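You operate a simulated robot arm through the tools that you are given. There is no shell and no other tool. Be economical: measure what you need, move in short steps, check, and stop when the job is done.

The job below is to be done with a simulated robot arm. You get a single attempt, and the scene is never put back.

JOB
Put the order ticket marked "30" from the top of the wall steel table on top of the white work board there and the order ticket marked "bean" on the white cover.
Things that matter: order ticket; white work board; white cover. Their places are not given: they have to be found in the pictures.

The check looks at the end state, three seconds after you hand in, the way a careful person would. Anything else that was tipped, shoved, dropped, spilled or broken makes it a failure.

ROBOT AND FRAMES
A 6-joint arm with a two-finger parallel gripper, fixed in place. Base frame: the origin is at the foot of the arm, x ahead of it, y to its left, z up; the work surface is at about z = 0. Units: m, degrees, N and s.
With the tool pointing down near the work surface it reaches from about 0.14 to 0.58 m from the base axis. Its first joint turns from -66.0 to 66.0 degrees. Payload 2.1 kg.
The tool frame sits at the grasp point between the pads (the TCP): z along the fingers, y along the line on which they close. The tips reach 0.03 m beyond it. Largest opening 0.094 m; finger width 0.028, thickness 0.01; the body of the gripper, 0.05 by 0.096 m, starts 0.055 m behind the TCP.
Orientation is told as [roll, pitch, yaw] about the base's x, y, z axes, in that order, counted from this pose: with the fingers straight down and closing along the base's y, the tool's x points along the base's -x, its y along +y and its z along -z.

CONTROLS
- The arm moves only by the tool move_arm. Its argument "motion" is a list of rows, each a list of 7 numbers: the shift along the tool's x, y, z in m, then the turn, a rotation vector about the tool's x, y, z in rad, then the gripper command, from -1 (shut) to 1 (fully open), values between in proportion. In form: [[x, y, z, rx, ry, rz, jaw], ...]. A call has 1 to 10 rows; each row is the pose to reach, as a shift and turn from the pose commanded when the call began, along the tool's axes at that moment. Rows are played at 5 a second. More than 0.05 m and 8.6 degrees between two rows, or a gripper value outside its range, and nothing of the call is played. A pose out of reach is approached as far as the arm can. The call stops where the force on the tool passes 40 N (or 10 N more than at its start, if that is more) or the arm is blocked; 0.2 s more then pass. Each finger travels about 0.072 m/s and halts on what it meets, pressing with about 36 N; the grip force reading is that of the motor and also rises with nothing between the fingers. The clock runs only during rows and for 0.2 s after the last one: add rows that repeat a pose to give the fingers time. The reply holds the time, the measured pose of the TCP, the force on the tool along the base axes, the opening and the grip force, in the units named above and with some noise.
- Cameras (640 x 400 px; columns grow to the right, rows downward): "scene" is fixed at [0.0188, -0.3536, 0.4786]; the picture's right is [0.92, -0.40, 0.00], its down [-0.24, -0.55, -0.80] and it looks along [0.32, 0.73, -0.60] (base axes); focal length 253 px, centre (320, 200). "wrist" rides on the gripper at [-0.037, 0, -0.058] in the tool frame; the picture's right is [0.00, -1.00, 0.00], its down [0.97, 0.00, -0.24] and it looks along [0.24, 0.00, 0.97] (tool axes); focal length 218 px, centre (320, 200).
- grab_frame(camera): a new picture of that camera. No time passes.
- point_at(camera, pixels): for up to 12 pixels [column, row] of the newest picture of that camera ("zoom" is the newest enlarged one), the place [x, y, z] in the base frame of the surface seen there, good to about 0.002 m, but the place of the scene camera against the robot may be out by one fixed shift of up to 0.018 m in any direction. No time passes.
- zoom(camera, box): a new picture of the part [left, top, right, bottom] of that camera's present view, enlarged. No time passes.
- hand_in(): hands the job in; it is judged then, once.

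Go step by step. Measure first, check grasps and placings, and put right what went wrong. The budget is 60 turns and 30 pictures, counting those below and the enlarged ones. Unless the task says otherwise, let go and move clear before handing in, and close with one line.

The tools are called after "Request:" as name(argument=value, ...) on one line, values as JSON. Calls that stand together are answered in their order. move_arm: Moves the arm, as the interface text tells. Its arguments: {"type":"object","properties":{"motion":{"type":"array"}},"required":["motion"]} The other tools are called the same way: grab_frame (camera) takes a picture; point_at (camera, pixels) gives the place of the surface under pixels of a picture; zoom (camera, box) takes an enlarged picture of a part of a camera's view; hand_in () hands the job in.

At the start:

```text
time: 0.0
tool_pos: [0.2779, 0.1363, 0.2428]
ee_rot: [0.0, 0.0, -0.1]
contact_force: [0.3, -0.6, -0.1]
gripper_width: 0.0939
finger_force: 0.1
```

scene: 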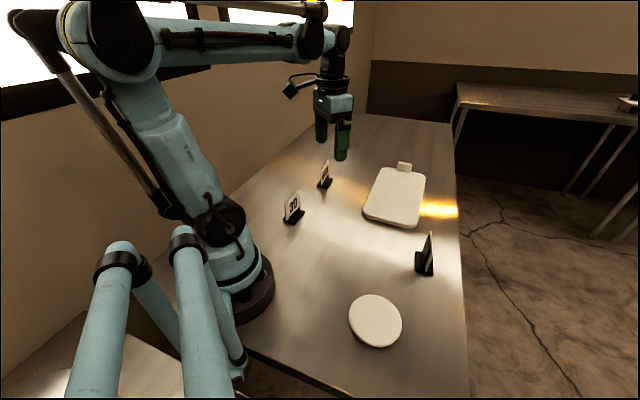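
wrist: 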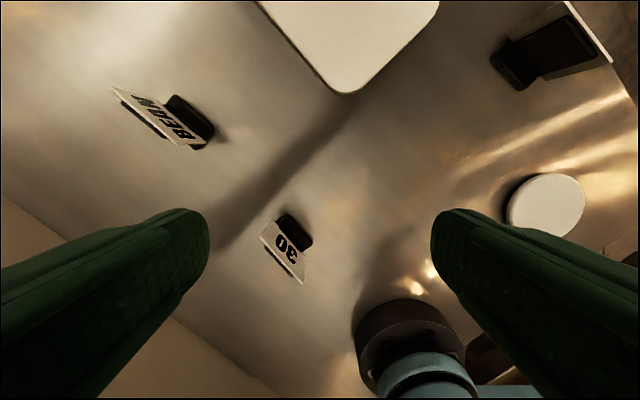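

The scene picture shows the ticket "30" at (293,207), a second one at (325,175) that reads "BEAN" in the wrist view, and a third facing away at (425,255). The board is at (395,197) and a round cover at (375,320). I'll zoom in and measure.

Request:
zoom(camera="scene", box=[260, 140, 460, 265])

Request:
point_at(camera="wrist", pixels=[[262, 240], [303, 283], [290, 220], [308, 245], [283, 262], [112, 88], [195, 148], [172, 98], [213, 130], [545, 205], [345, 60], [350, 150]])

Request:
point_at(camera="scene", pixels=[[285, 222], [292, 208], [299, 193], [300, 212], [325, 175], [327, 186], [395, 197], [375, 320], [404, 167], [365, 212], [415, 225], [425, 262]])

```text
3.20 times, centred on (360, 202) of scene
```

zoom: 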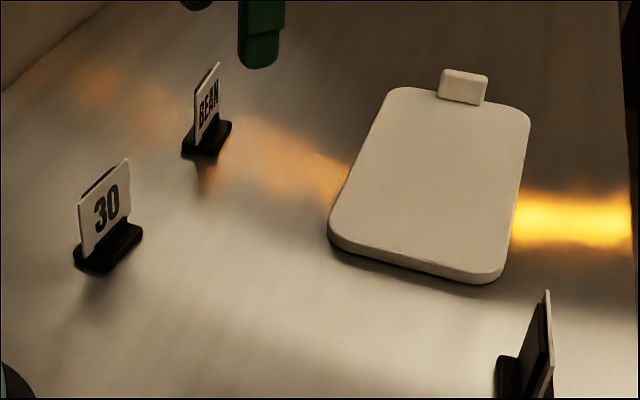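

```text
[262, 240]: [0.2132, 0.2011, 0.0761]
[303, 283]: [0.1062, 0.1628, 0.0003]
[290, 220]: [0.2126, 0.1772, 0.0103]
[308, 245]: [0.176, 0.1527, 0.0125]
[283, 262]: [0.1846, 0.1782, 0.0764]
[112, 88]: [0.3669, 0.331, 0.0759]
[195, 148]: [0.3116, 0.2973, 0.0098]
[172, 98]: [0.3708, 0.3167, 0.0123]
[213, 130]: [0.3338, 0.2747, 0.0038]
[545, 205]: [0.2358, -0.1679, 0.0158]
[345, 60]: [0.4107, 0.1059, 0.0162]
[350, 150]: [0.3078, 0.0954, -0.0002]
```

```text
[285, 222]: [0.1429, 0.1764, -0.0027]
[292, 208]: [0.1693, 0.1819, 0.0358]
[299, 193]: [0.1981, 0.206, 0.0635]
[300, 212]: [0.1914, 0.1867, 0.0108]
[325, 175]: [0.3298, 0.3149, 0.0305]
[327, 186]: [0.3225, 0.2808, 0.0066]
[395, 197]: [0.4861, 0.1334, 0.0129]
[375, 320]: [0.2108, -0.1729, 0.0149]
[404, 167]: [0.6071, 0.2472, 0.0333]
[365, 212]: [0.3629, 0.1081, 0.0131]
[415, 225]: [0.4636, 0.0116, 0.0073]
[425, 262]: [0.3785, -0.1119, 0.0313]
```

"30" and "BEAN" are both readable, and each card stands about 76 mm tall on a dark foot. I need exact card planes, so I'll zoom the wrist view.

Request:
zoom(camera="wrist", box=[240, 195, 336, 255])

Request:
zoom(camera="wrist", box=[100, 75, 228, 155])

```text
6.67 times, centred on (288, 225) of wrist
```

zoom: 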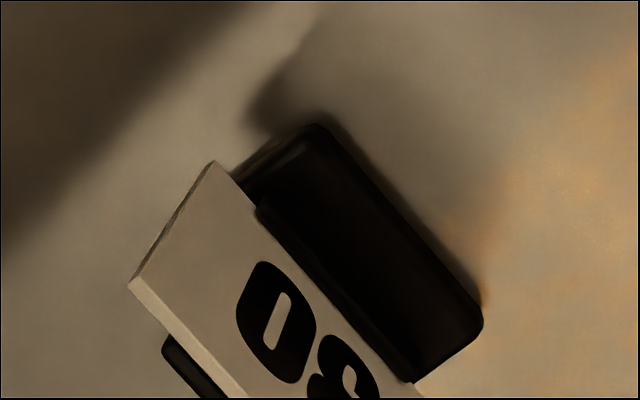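

```text
5.00 times, centred on (164, 115) of wrist
```

zoom: 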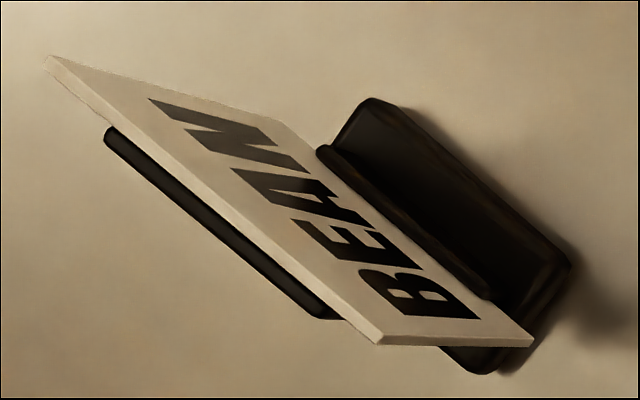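

The newest zoom is of BEAN, so I'll measure its top edge, face and foot points first.

Request:
point_at(camera="zoom", pixels=[[56, 66], [372, 332], [220, 200], [300, 125], [520, 336], [345, 240], [380, 110], [555, 265], [490, 362], [460, 220], [120, 146], [310, 307]])

Request:
zoom(camera="wrist", box=[240, 205, 336, 265])

```text
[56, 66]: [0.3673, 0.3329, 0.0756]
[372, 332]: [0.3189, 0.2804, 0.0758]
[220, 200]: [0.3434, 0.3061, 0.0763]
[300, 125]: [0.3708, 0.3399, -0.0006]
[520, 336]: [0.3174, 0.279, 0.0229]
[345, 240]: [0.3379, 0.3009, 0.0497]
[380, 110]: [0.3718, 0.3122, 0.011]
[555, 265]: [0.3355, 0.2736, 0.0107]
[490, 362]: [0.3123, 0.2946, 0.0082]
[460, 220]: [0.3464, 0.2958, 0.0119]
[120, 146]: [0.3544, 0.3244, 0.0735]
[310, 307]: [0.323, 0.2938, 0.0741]
```

```text
6.67 times, centred on (288, 235) of wrist
```

zoom: 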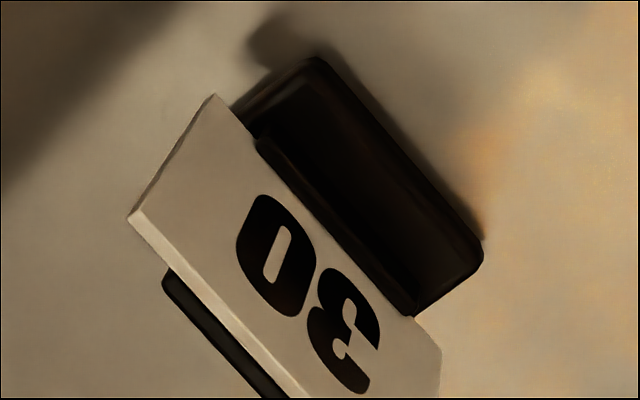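

BEAN's card is vertical: its top edge runs from (0.367,0.333) to (0.319,0.280), so yaw is about 47° and the foot is about 12 mm high. Next I'll measure "30" in the newest zoom.

Request:
point_at(camera="zoom", pixels=[[140, 215], [212, 290], [290, 375], [215, 105], [300, 200], [430, 345], [180, 290], [250, 370], [320, 70], [470, 245], [415, 305], [265, 140]])

Request:
point_at(camera="wrist", pixels=[[303, 281], [300, 278], [296, 274], [508, 205], [584, 205], [546, 175], [546, 234], [262, 6], [436, 6], [350, 90], [545, 50], [595, 30]])

```text
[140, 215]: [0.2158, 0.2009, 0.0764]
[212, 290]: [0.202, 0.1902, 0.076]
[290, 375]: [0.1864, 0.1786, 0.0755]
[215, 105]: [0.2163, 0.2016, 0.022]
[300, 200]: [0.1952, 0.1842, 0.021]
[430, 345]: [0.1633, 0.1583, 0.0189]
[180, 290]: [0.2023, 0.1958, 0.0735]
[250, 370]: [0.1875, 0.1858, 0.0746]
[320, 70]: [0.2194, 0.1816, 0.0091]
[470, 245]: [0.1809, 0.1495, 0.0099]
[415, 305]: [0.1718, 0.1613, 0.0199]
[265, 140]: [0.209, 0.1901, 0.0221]
```

```text
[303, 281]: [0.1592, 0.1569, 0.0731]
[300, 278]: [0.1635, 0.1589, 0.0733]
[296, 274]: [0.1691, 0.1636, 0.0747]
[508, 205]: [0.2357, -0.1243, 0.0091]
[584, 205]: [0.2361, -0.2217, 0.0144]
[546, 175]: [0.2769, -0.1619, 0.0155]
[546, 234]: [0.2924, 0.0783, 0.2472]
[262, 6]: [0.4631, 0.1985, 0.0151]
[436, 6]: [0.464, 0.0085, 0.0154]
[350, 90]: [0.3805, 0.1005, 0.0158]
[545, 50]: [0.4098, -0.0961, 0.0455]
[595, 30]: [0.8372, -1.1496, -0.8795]
```

"30" runs from (0.2165,0.2015) to (0.159,0.157), which gives a yaw of about 37.4° and a grip centre near (0.186,0.182). I'll move above it, turning the jaws across the card.

Request:
move_arm(motion=[[0.0184, 0.0091, 0.0, 0, 0, -0.13, 1], [0.0368, 0.0183, 0.01, 0, 0, -0.26, 1], [0.0552, 0.0274, 0.02, 0, 0, -0.39, 1], [0.0736, 0.0366, 0.03, 0, 0, -0.52, 1], [0.092, 0.0457, 0.04, 0, 0, -0.654, 1], [0.092, 0.0457, 0.04, 0, 0, -0.654, 1], [0.092, 0.0457, 0.04, 0, 0, -0.654, 1]])

Request:
grab_frame(camera="wrist")

```text
time: 1.6
tool_pos: [0.1853, 0.1821, 0.203]
ee_rot: [0.0, 0.1, 37.5]
contact_force: [0.2, 0.4, 0.7]
gripper_width: 0.0938
finger_force: 0.1
```

```text
23 pictures are left
```

wrist: 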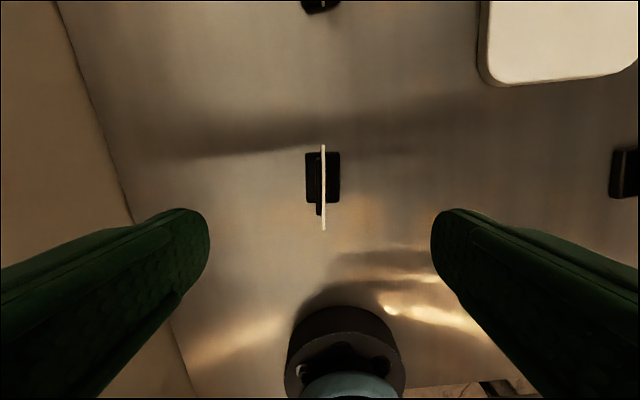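

The card sits vertical at column 323, centred between the fingers. I'll descend to TCP z≈0.060 and close gently.

Request:
move_arm(motion=[[0, 0, 0.035, 0, 0, 0, 1], [0, 0, 0.07, 0, 0, 0, 1], [0, 0, 0.105, 0, 0, 0, 0.6], [0, 0, 0.128, 0, 0, 0, 0.2], [0, 0, 0.143, 0, 0, 0, 0], [0, 0, 0.143, 0, 0, 0, -0.4], [0, 0, 0.143, 0, 0, 0, -1], [0, 0, 0.143, 0, 0, 0, -1], [0, 0, 0.143, 0, 0, 0, -1]])

Request:
grab_frame(camera="scene")

```text
time: 3.6
tool_pos: [0.1853, 0.182, 0.0596]
ee_rot: [-0.1, 0.0, 37.5]
contact_force: [0.8, -0.4, -0.3]
gripper_width: 0.0171
finger_force: 36.3
```

```text
22 pictures are left
```

scene: 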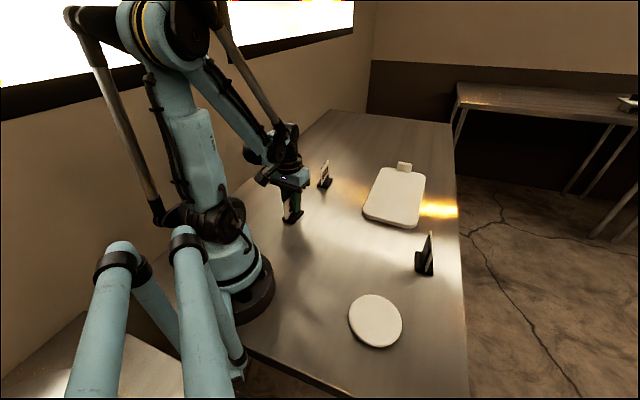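

Both fingers have stopped at 0.017 m, so something is held. I'll lift and check.

Request:
move_arm(motion=[[0, 0, 0, 0, 0, 0, -1], [0, 0, -0.01, 0, 0, 0, -1], [0, 0, -0.04, 0, 0, 0, -1], [0, 0, -0.08, 0, 0, 0, -1], [0, 0, -0.12, 0, 0, 0, -1]])

Request:
grab_frame(camera="wrist")

Request:
zoom(camera="scene", box=[220, 100, 380, 200])

```text
time: 4.8
tool_pos: [0.186, 0.1817, 0.1807]
ee_rot: [0.0, 0.0, 37.5]
contact_force: [0.5, -1.1, -0.8]
gripper_width: 0.0169
finger_force: 35.8
```

```text
21 pictures are left
```

wrist: 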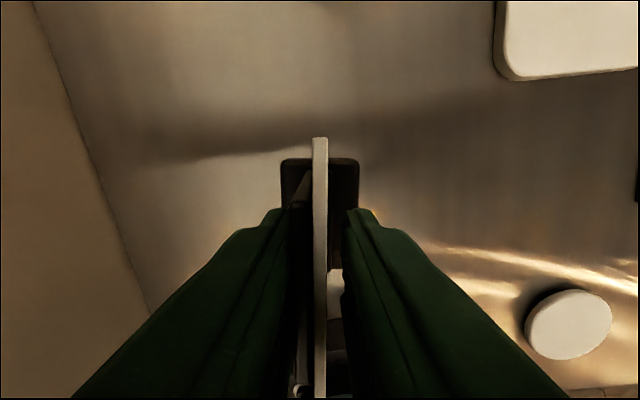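

```text
4.00 times, centred on (300, 150) of scene
```

zoom: 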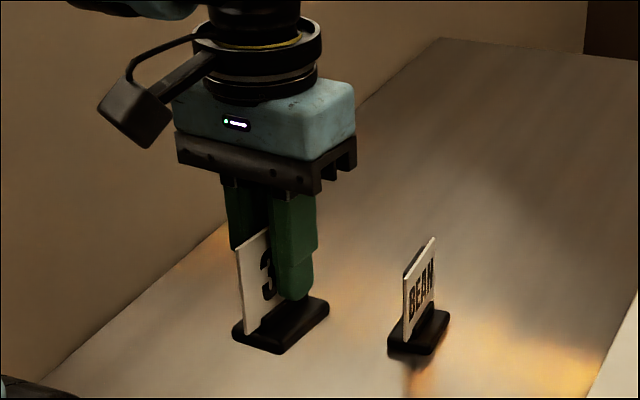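

"30" is held upright with its foot 60 mm below the TCP. I'll carry it level at z≈0.18 toward the board centre, near (0.48,0.113).

Request:
move_arm(motion=[[-0.0213, -0.0259, 0, 0, 0, 0, -1], [-0.0425, -0.0519, 0, 0, 0, 0, -1], [-0.0638, -0.0778, 0, 0, 0, 0, -1], [-0.085, -0.1038, 0, 0, 0, 0, -1], [-0.1063, -0.1297, 0, 0, 0, 0, -1], [-0.1275, -0.1557, 0, 0, 0, 0, -1], [-0.1488, -0.1816, 0, 0, 0, 0, -1], [-0.17, -0.2076, 0, 0, 0, 0, -1], [-0.1913, -0.2335, 0, 0, 0, 0, -1], [-0.1913, -0.2335, 0, 0, 0, 0, -1]])

Request:
grab_frame(camera="wrist")

```text
time: 7.0
tool_pos: [0.4788, 0.1127, 0.1804]
ee_rot: [0.0, 0.1, 37.5]
contact_force: [0.5, 0.0, -0.4]
gripper_width: 0.0171
finger_force: 35.5
```

```text
19 pictures are left
```

wrist: 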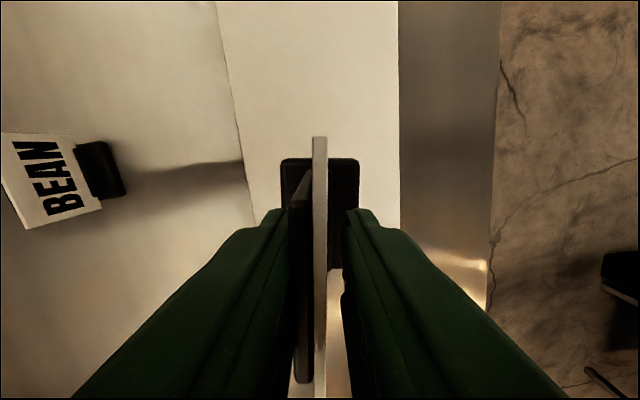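

The board is under the ticket, and its edges appear at columns ~240 and ~400. I'll measure the board edges here.

Request:
point_at(camera="wrist", pixels=[[242, 160], [222, 30], [397, 160], [395, 30], [253, 210], [397, 215], [310, 80], [337, 285], [338, 330], [338, 380], [300, 10], [393, 228]])

Request:
point_at(camera="scene", pixels=[[384, 168], [424, 174], [365, 212], [415, 225], [370, 196], [422, 200], [404, 166], [390, 195], [409, 205]])

```text
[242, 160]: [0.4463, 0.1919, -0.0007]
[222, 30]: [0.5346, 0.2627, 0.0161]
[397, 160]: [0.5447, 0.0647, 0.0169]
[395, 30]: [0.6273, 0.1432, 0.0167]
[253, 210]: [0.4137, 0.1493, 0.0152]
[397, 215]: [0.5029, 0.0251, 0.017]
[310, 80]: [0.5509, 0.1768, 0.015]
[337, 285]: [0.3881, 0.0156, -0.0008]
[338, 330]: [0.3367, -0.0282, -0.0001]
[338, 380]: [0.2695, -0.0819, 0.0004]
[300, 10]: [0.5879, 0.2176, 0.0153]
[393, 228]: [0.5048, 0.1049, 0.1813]
```

```text
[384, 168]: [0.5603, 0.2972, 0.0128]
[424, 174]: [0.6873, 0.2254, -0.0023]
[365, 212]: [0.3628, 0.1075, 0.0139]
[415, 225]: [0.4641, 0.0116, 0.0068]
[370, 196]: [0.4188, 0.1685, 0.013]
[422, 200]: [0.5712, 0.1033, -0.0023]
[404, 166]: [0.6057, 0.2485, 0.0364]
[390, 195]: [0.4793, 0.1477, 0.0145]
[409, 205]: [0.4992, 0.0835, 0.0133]
```

The board top is at z≈0.0155, and the TCP sits near its mid-width and about 78 mm inside the near edge. I'll lower to just above contact, z≈0.078.

Request:
move_arm(motion=[[0, 0, 0.03, 0, 0, 0, -1], [0, 0, 0.06, 0, 0, 0, -1], [0, 0, 0.085, 0, 0, 0, -1], [0, 0, 0.097, 0, 0, 0, -1], [0, 0, 0.102, 0, 0, 0, -1], [0, 0, 0.102, 0, 0, 0, -1]])

Request:
zoom(camera="scene", box=[340, 130, 468, 210])

```text
time: 8.4
tool_pos: [0.4804, 0.1132, 0.0792]
ee_rot: [0.0, 0.0, 37.5]
contact_force: [-0.4, -0.8, 0.0]
gripper_width: 0.0173
finger_force: 36.3
```

```text
5.00 times, centred on (404, 170) of scene
```

zoom: 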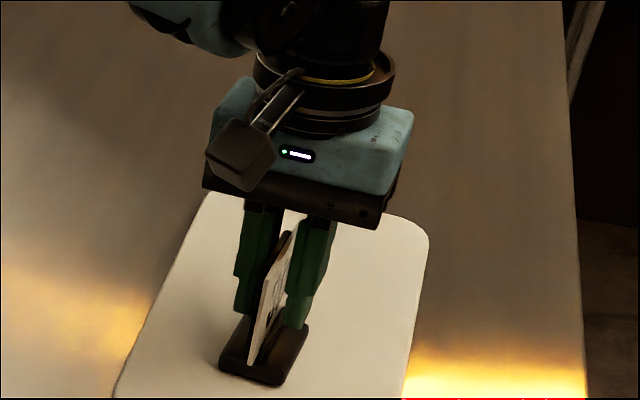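

No contact yet at z≈0.079, so I'll inch down while watching the force.

Request:
move_arm(motion=[[0, 0, 0.001, 0, 0, 0, -1], [0, 0, 0.002, 0, 0, 0, -1], [0, 0, 0.003, 0, 0, 0, -1]])

```text
time: 9.2
tool_pos: [0.4804, 0.1128, 0.0751]
ee_rot: [-0.1, 0.1, 37.5]
contact_force: [-0.1, 0.4, 6.3]
gripper_width: 0.0172
finger_force: 35.8
```

6.3 N upward means the foot is resting on the board. I'll open and rise straight up.

Request:
move_arm(motion=[[0, 0, 0, 0, 0, 0, -0.4], [0, 0, 0, 0, 0, 0, 0.0], [0, 0, 0, 0, 0, 0, 0.3], [0, 0, 0, 0, 0, 0, 0.3], [0, 0, -0.03, 0, 0, 0, 0.3], [0, 0, -0.07, 0, 0, 0, 0.3], [0, 0, -0.11, 0, 0, 0, 0.3]])

Request:
grab_frame(camera="wrist")

Request:
zoom(camera="scene", box=[340, 130, 468, 210])

```text
time: 10.8
tool_pos: [0.4789, 0.1126, 0.1843]
ee_rot: [0.0, 0.1, 37.5]
contact_force: [0.2, 1.3, 1.1]
gripper_width: 0.0611
finger_force: 0.1
```

```text
17 pictures are left
```

wrist: 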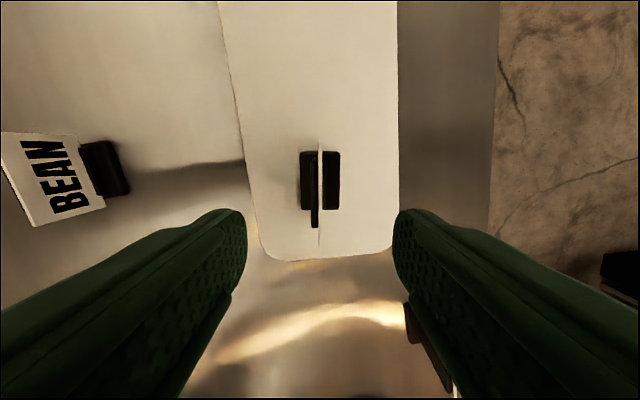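

```text
5.00 times, centred on (404, 170) of scene
```

zoom: 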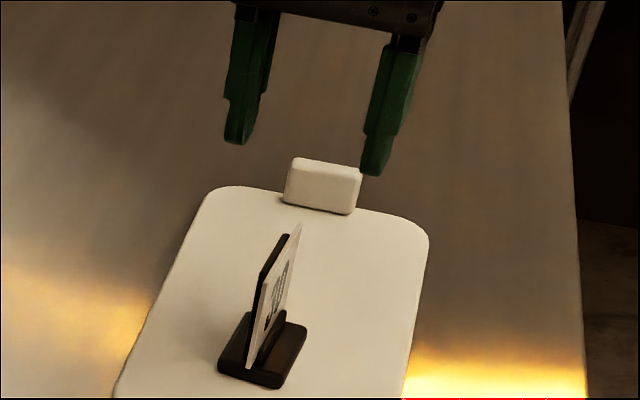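

"30" stands upright well inside the board edges. Next is BEAN: grip centre about (0.3405,0.309), yaw 47.3°.

Request:
move_arm(motion=[[-0.0016, 0.04, 0, 0, 0, -0.03, 0.5], [-0.0033, 0.08, 0, 0, 0, -0.06, 1], [-0.0049, 0.12, 0, 0, 0, -0.09, 1], [-0.0065, 0.16, 0, 0, 0, -0.12, 1], [-0.0082, 0.2, 0, 0, 0, -0.15, 1], [-0.0098, 0.2401, 0, 0, 0, -0.171, 1], [-0.0098, 0.2401, 0, 0, 0, -0.171, 1]])

Request:
grab_frame(camera="wrist")

```text
time: 12.4
tool_pos: [0.3411, 0.3107, 0.184]
ee_rot: [0.0, 0.0, 47.3]
contact_force: [-1.0, 0.2, -0.3]
gripper_width: 0.0939
finger_force: 0.1
```

```text
15 pictures are left
```

wrist: 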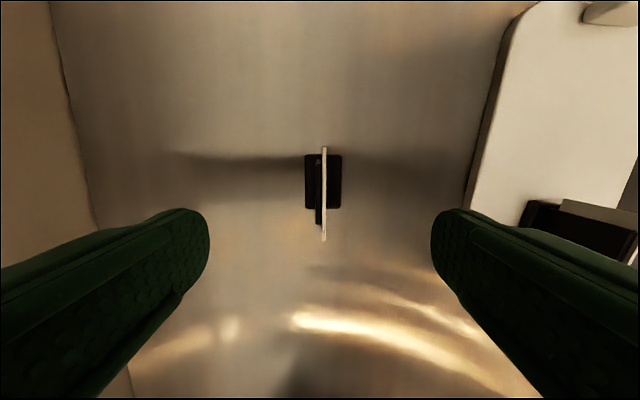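

BEAN is aligned at column 323. I'll descend to z≈0.060 and close.

Request:
move_arm(motion=[[0, 0, 0.035, 0, 0, 0, 1], [0, 0, 0.07, 0, 0, 0, 1], [0, 0, 0.1, 0, 0, 0, 0.6], [0, 0, 0.118, 0, 0, 0, 0.2], [0, 0, 0.124, 0, 0, 0, 0], [0, 0, 0.124, 0, 0, 0, -0.4], [0, 0, 0.124, 0, 0, 0, -1], [0, 0, 0.124, 0, 0, 0, -1], [0, 0, 0.124, 0, 0, 0, -1], [0, 0, 0.124, 0, 0, 0, -1]])

```text
time: 14.6
tool_pos: [0.3415, 0.3087, 0.0592]
ee_rot: [0.0, 0.0, 47.3]
contact_force: [-0.8, -0.7, -0.6]
gripper_width: 0.0173
finger_force: 36.4
```

BEAN is gripped at 0.017 m, same as the first. I'll lift, then carry it halfway around toward (0.30,0.07) while turning.

Request:
move_arm(motion=[[0, 0, -0.03, 0, 0, 0, -1], [0, 0, -0.075, 0, 0, 0, -1], [0, 0, -0.12, 0, 0, 0, -1], [0.0291, -0.0188, -0.13, 0, 0, 0.1, -1], [0.0581, -0.0377, -0.13, 0, 0, 0.2, -1], [0.0872, -0.0565, -0.13, 0, 0, 0.3, -1], [0.1163, -0.0754, -0.13, 0, 0, 0.4, -1], [0.1454, -0.0942, -0.13, 0, 0, 0.5, -1], [0.1744, -0.1131, -0.13, 0, 0, 0.6, -1], [0.2035, -0.1319, -0.13, 0, 0, 0.7, -1]])

Request:
grab_frame(camera="scene")

```text
time: 16.8
tool_pos: [0.2997, 0.0703, 0.1903]
ee_rot: [-0.1, -0.1, 7.1]
contact_force: [0.0, 0.5, -0.3]
gripper_width: 0.0171
finger_force: 36.3
```

```text
14 pictures are left
```

scene: 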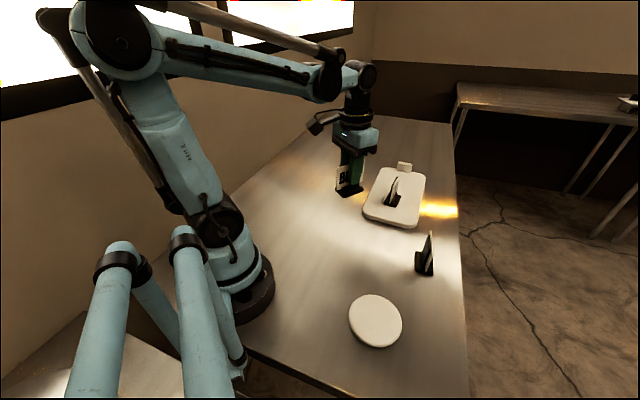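

BEAN is held and "30" is still standing on the board. I'll take a wrist view here to measure the cover's rim before approaching.

Request:
grab_frame(camera="wrist")

```text
13 pictures are left
```

wrist: 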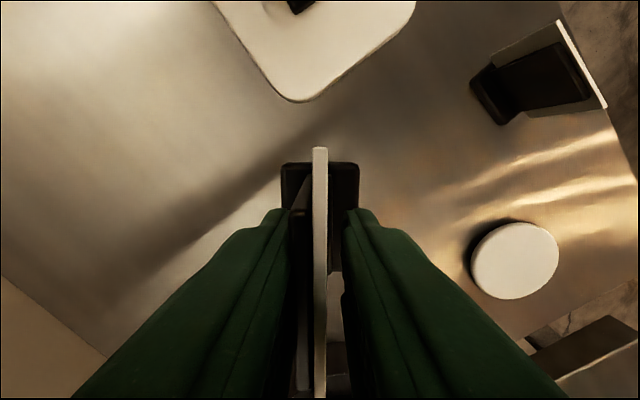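

The full cover is visible at (515,260), so I'll measure its rim and the third ticket.

Request:
point_at(camera="wrist", pixels=[[515, 260], [479, 268], [556, 256], [516, 225], [512, 296], [490, 238], [542, 285], [545, 234], [486, 285], [600, 100], [560, 25], [490, 95]])

```text
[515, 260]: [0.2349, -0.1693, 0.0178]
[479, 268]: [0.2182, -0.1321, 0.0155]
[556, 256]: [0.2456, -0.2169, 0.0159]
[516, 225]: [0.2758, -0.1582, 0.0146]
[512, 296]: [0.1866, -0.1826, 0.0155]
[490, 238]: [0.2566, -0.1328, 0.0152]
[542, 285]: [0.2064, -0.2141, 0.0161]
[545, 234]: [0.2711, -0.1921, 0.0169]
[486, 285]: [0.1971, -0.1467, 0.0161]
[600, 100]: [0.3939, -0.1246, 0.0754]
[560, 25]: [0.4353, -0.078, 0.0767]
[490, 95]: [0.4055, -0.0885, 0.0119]
```

The rim pairs put the cover centre at (0.2315,-0.173), with radius about 45 mm and top z≈0.0157. I'll carry BEAN above it.

Request:
move_arm(motion=[[0.0139, -0.0333, 0, 0, 0, 0.1, -1], [0.0279, -0.0666, 0, 0, 0, 0.2, -1], [0.0418, -0.0999, 0, 0, 0, 0.3, -1], [0.0558, -0.1331, 0, 0, 0, 0.4, -1], [0.0697, -0.1664, 0, 0, 0, 0.5, -1], [0.0837, -0.1997, 0, 0, 0, 0.6, -1], [0.0976, -0.233, 0, 0, 0, 0.7, -1], [0.0976, -0.233, 0, 0, 0, 0.7, -1]])

Request:
grab_frame(camera="wrist")

```text
time: 18.6
tool_pos: [0.232, -0.1725, 0.1897]
ee_rot: [0.0, 0.0, -32.9]
contact_force: [0.1, 0.3, -0.3]
gripper_width: 0.0172
finger_force: 36.2
```

```text
12 pictures are left
```

wrist: 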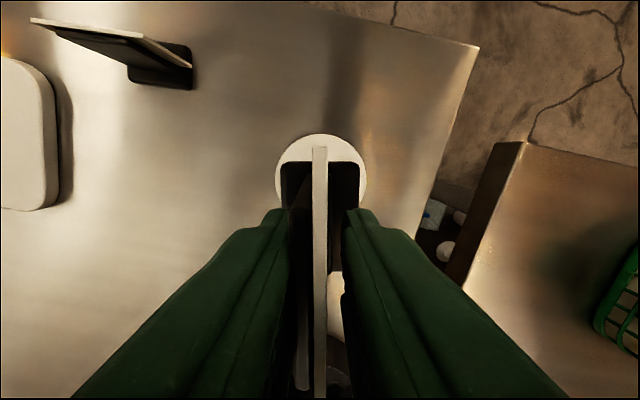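

It is centred over the cover, so I'll lower to just above contact.

Request:
move_arm(motion=[[0, 0, 0.035, 0, 0, 0, -1], [0, 0, 0.07, 0, 0, 0, -1], [0, 0, 0.095, 0, 0, 0, -1], [0, 0, 0.107, 0, 0, 0, -1], [0, 0, 0.111, 0, 0, 0, -1], [0, 0, 0.111, 0, 0, 0, -1]])

Request:
zoom(camera="scene", box=[300, 250, 444, 340])

```text
time: 20.0
tool_pos: [0.2326, -0.1718, 0.0791]
ee_rot: [-0.1, 0.0, -32.9]
contact_force: [0.2, -0.4, -0.4]
gripper_width: 0.0172
finger_force: 35.9
```

```text
4.44 times, centred on (372, 295) of scene
```

zoom: 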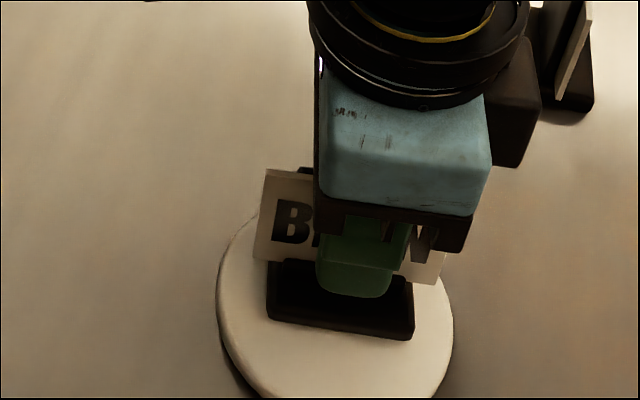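

The foot lies inside the disc with no contact yet, so I'll inch down.

Request:
move_arm(motion=[[0, 0, 0.001, 0, 0, 0, -1], [0, 0, 0.002, 0, 0, 0, -1], [0, 0, 0.003, 0, 0, 0, -1]])

```text
time: 20.8
tool_pos: [0.2325, -0.1717, 0.0766]
ee_rot: [0.0, 0.0, -32.9]
contact_force: [0.1, -0.3, -0.3]
gripper_width: 0.0172
finger_force: 36.3
```

Still no contact at 0.0766, so I'll continue by another 2 mm.

Request:
move_arm(motion=[[0, 0, 0.0007, 0, 0, 0, -1], [0, 0, 0.0014, 0, 0, 0, -1], [0, 0, 0.002, 0, 0, 0, -1]])

```text
time: 21.6
tool_pos: [0.2329, -0.1727, 0.0752]
ee_rot: [0.0, 0.0, -32.9]
contact_force: [-1.5, 2.1, 25.9]
gripper_width: 0.0174
finger_force: 36.6
```

Contact is firm at 25.9 N. I'll ease up 0.8 mm, open, and rise straight up.

Request:
move_arm(motion=[[0, 0, -0.0008, 0, 0, 0, -1], [0, 0, -0.0008, 0, 0, 0, -0.4], [0, 0, -0.0008, 0, 0, 0, 0.0], [0, 0, -0.0008, 0, 0, 0, 0.3], [0, 0, -0.0008, 0, 0, 0, 0.3], [0, 0, -0.03, 0, 0, 0, 0.3], [0, 0, -0.07, 0, 0, 0, 0.3], [0, 0, -0.115, 0, 0, 0, 0.3]])

Request:
grab_frame(camera="wrist")

Request:
grab_frame(camera="scene")

```text
time: 23.4
tool_pos: [0.2321, -0.1716, 0.1901]
ee_rot: [0.0, -0.1, -32.9]
contact_force: [0.4, -0.3, 0.3]
gripper_width: 0.0613
finger_force: 0.0
```

```text
10 pictures are left
```

wrist: 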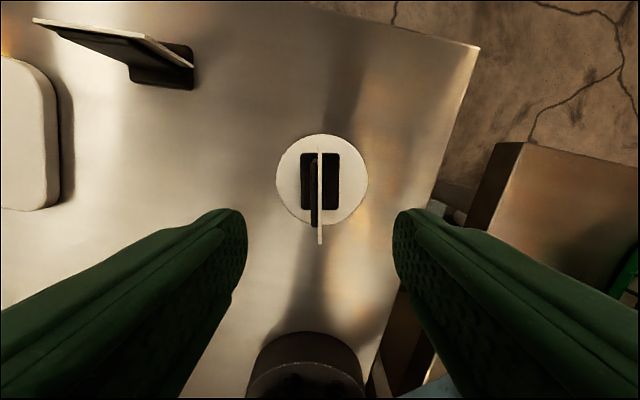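

```text
9 pictures are left
```

scene: 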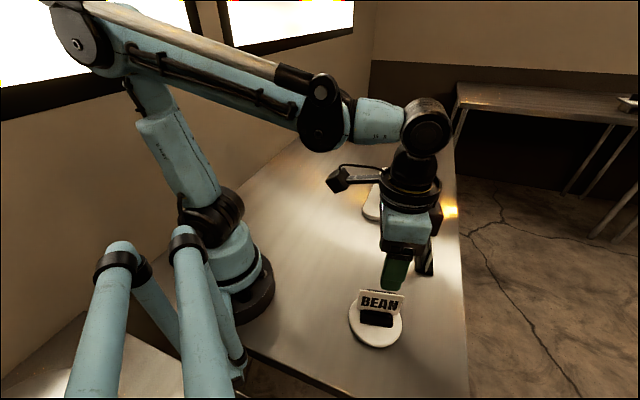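

BEAN stands centred on the cover at (377,305). "30" was standing on the board when last seen and nothing has gone near it since. The gripper is open and clear at z=0.19, so I'll hand in.

Request:
hand_in()

```text
The job is handed in.
```

I put the "30" ticket upright on the white work board and the "bean" ticket upright on the white cover, then opened the gripper, moved clear and handed the job in; the arm hid "30" in the last picture.
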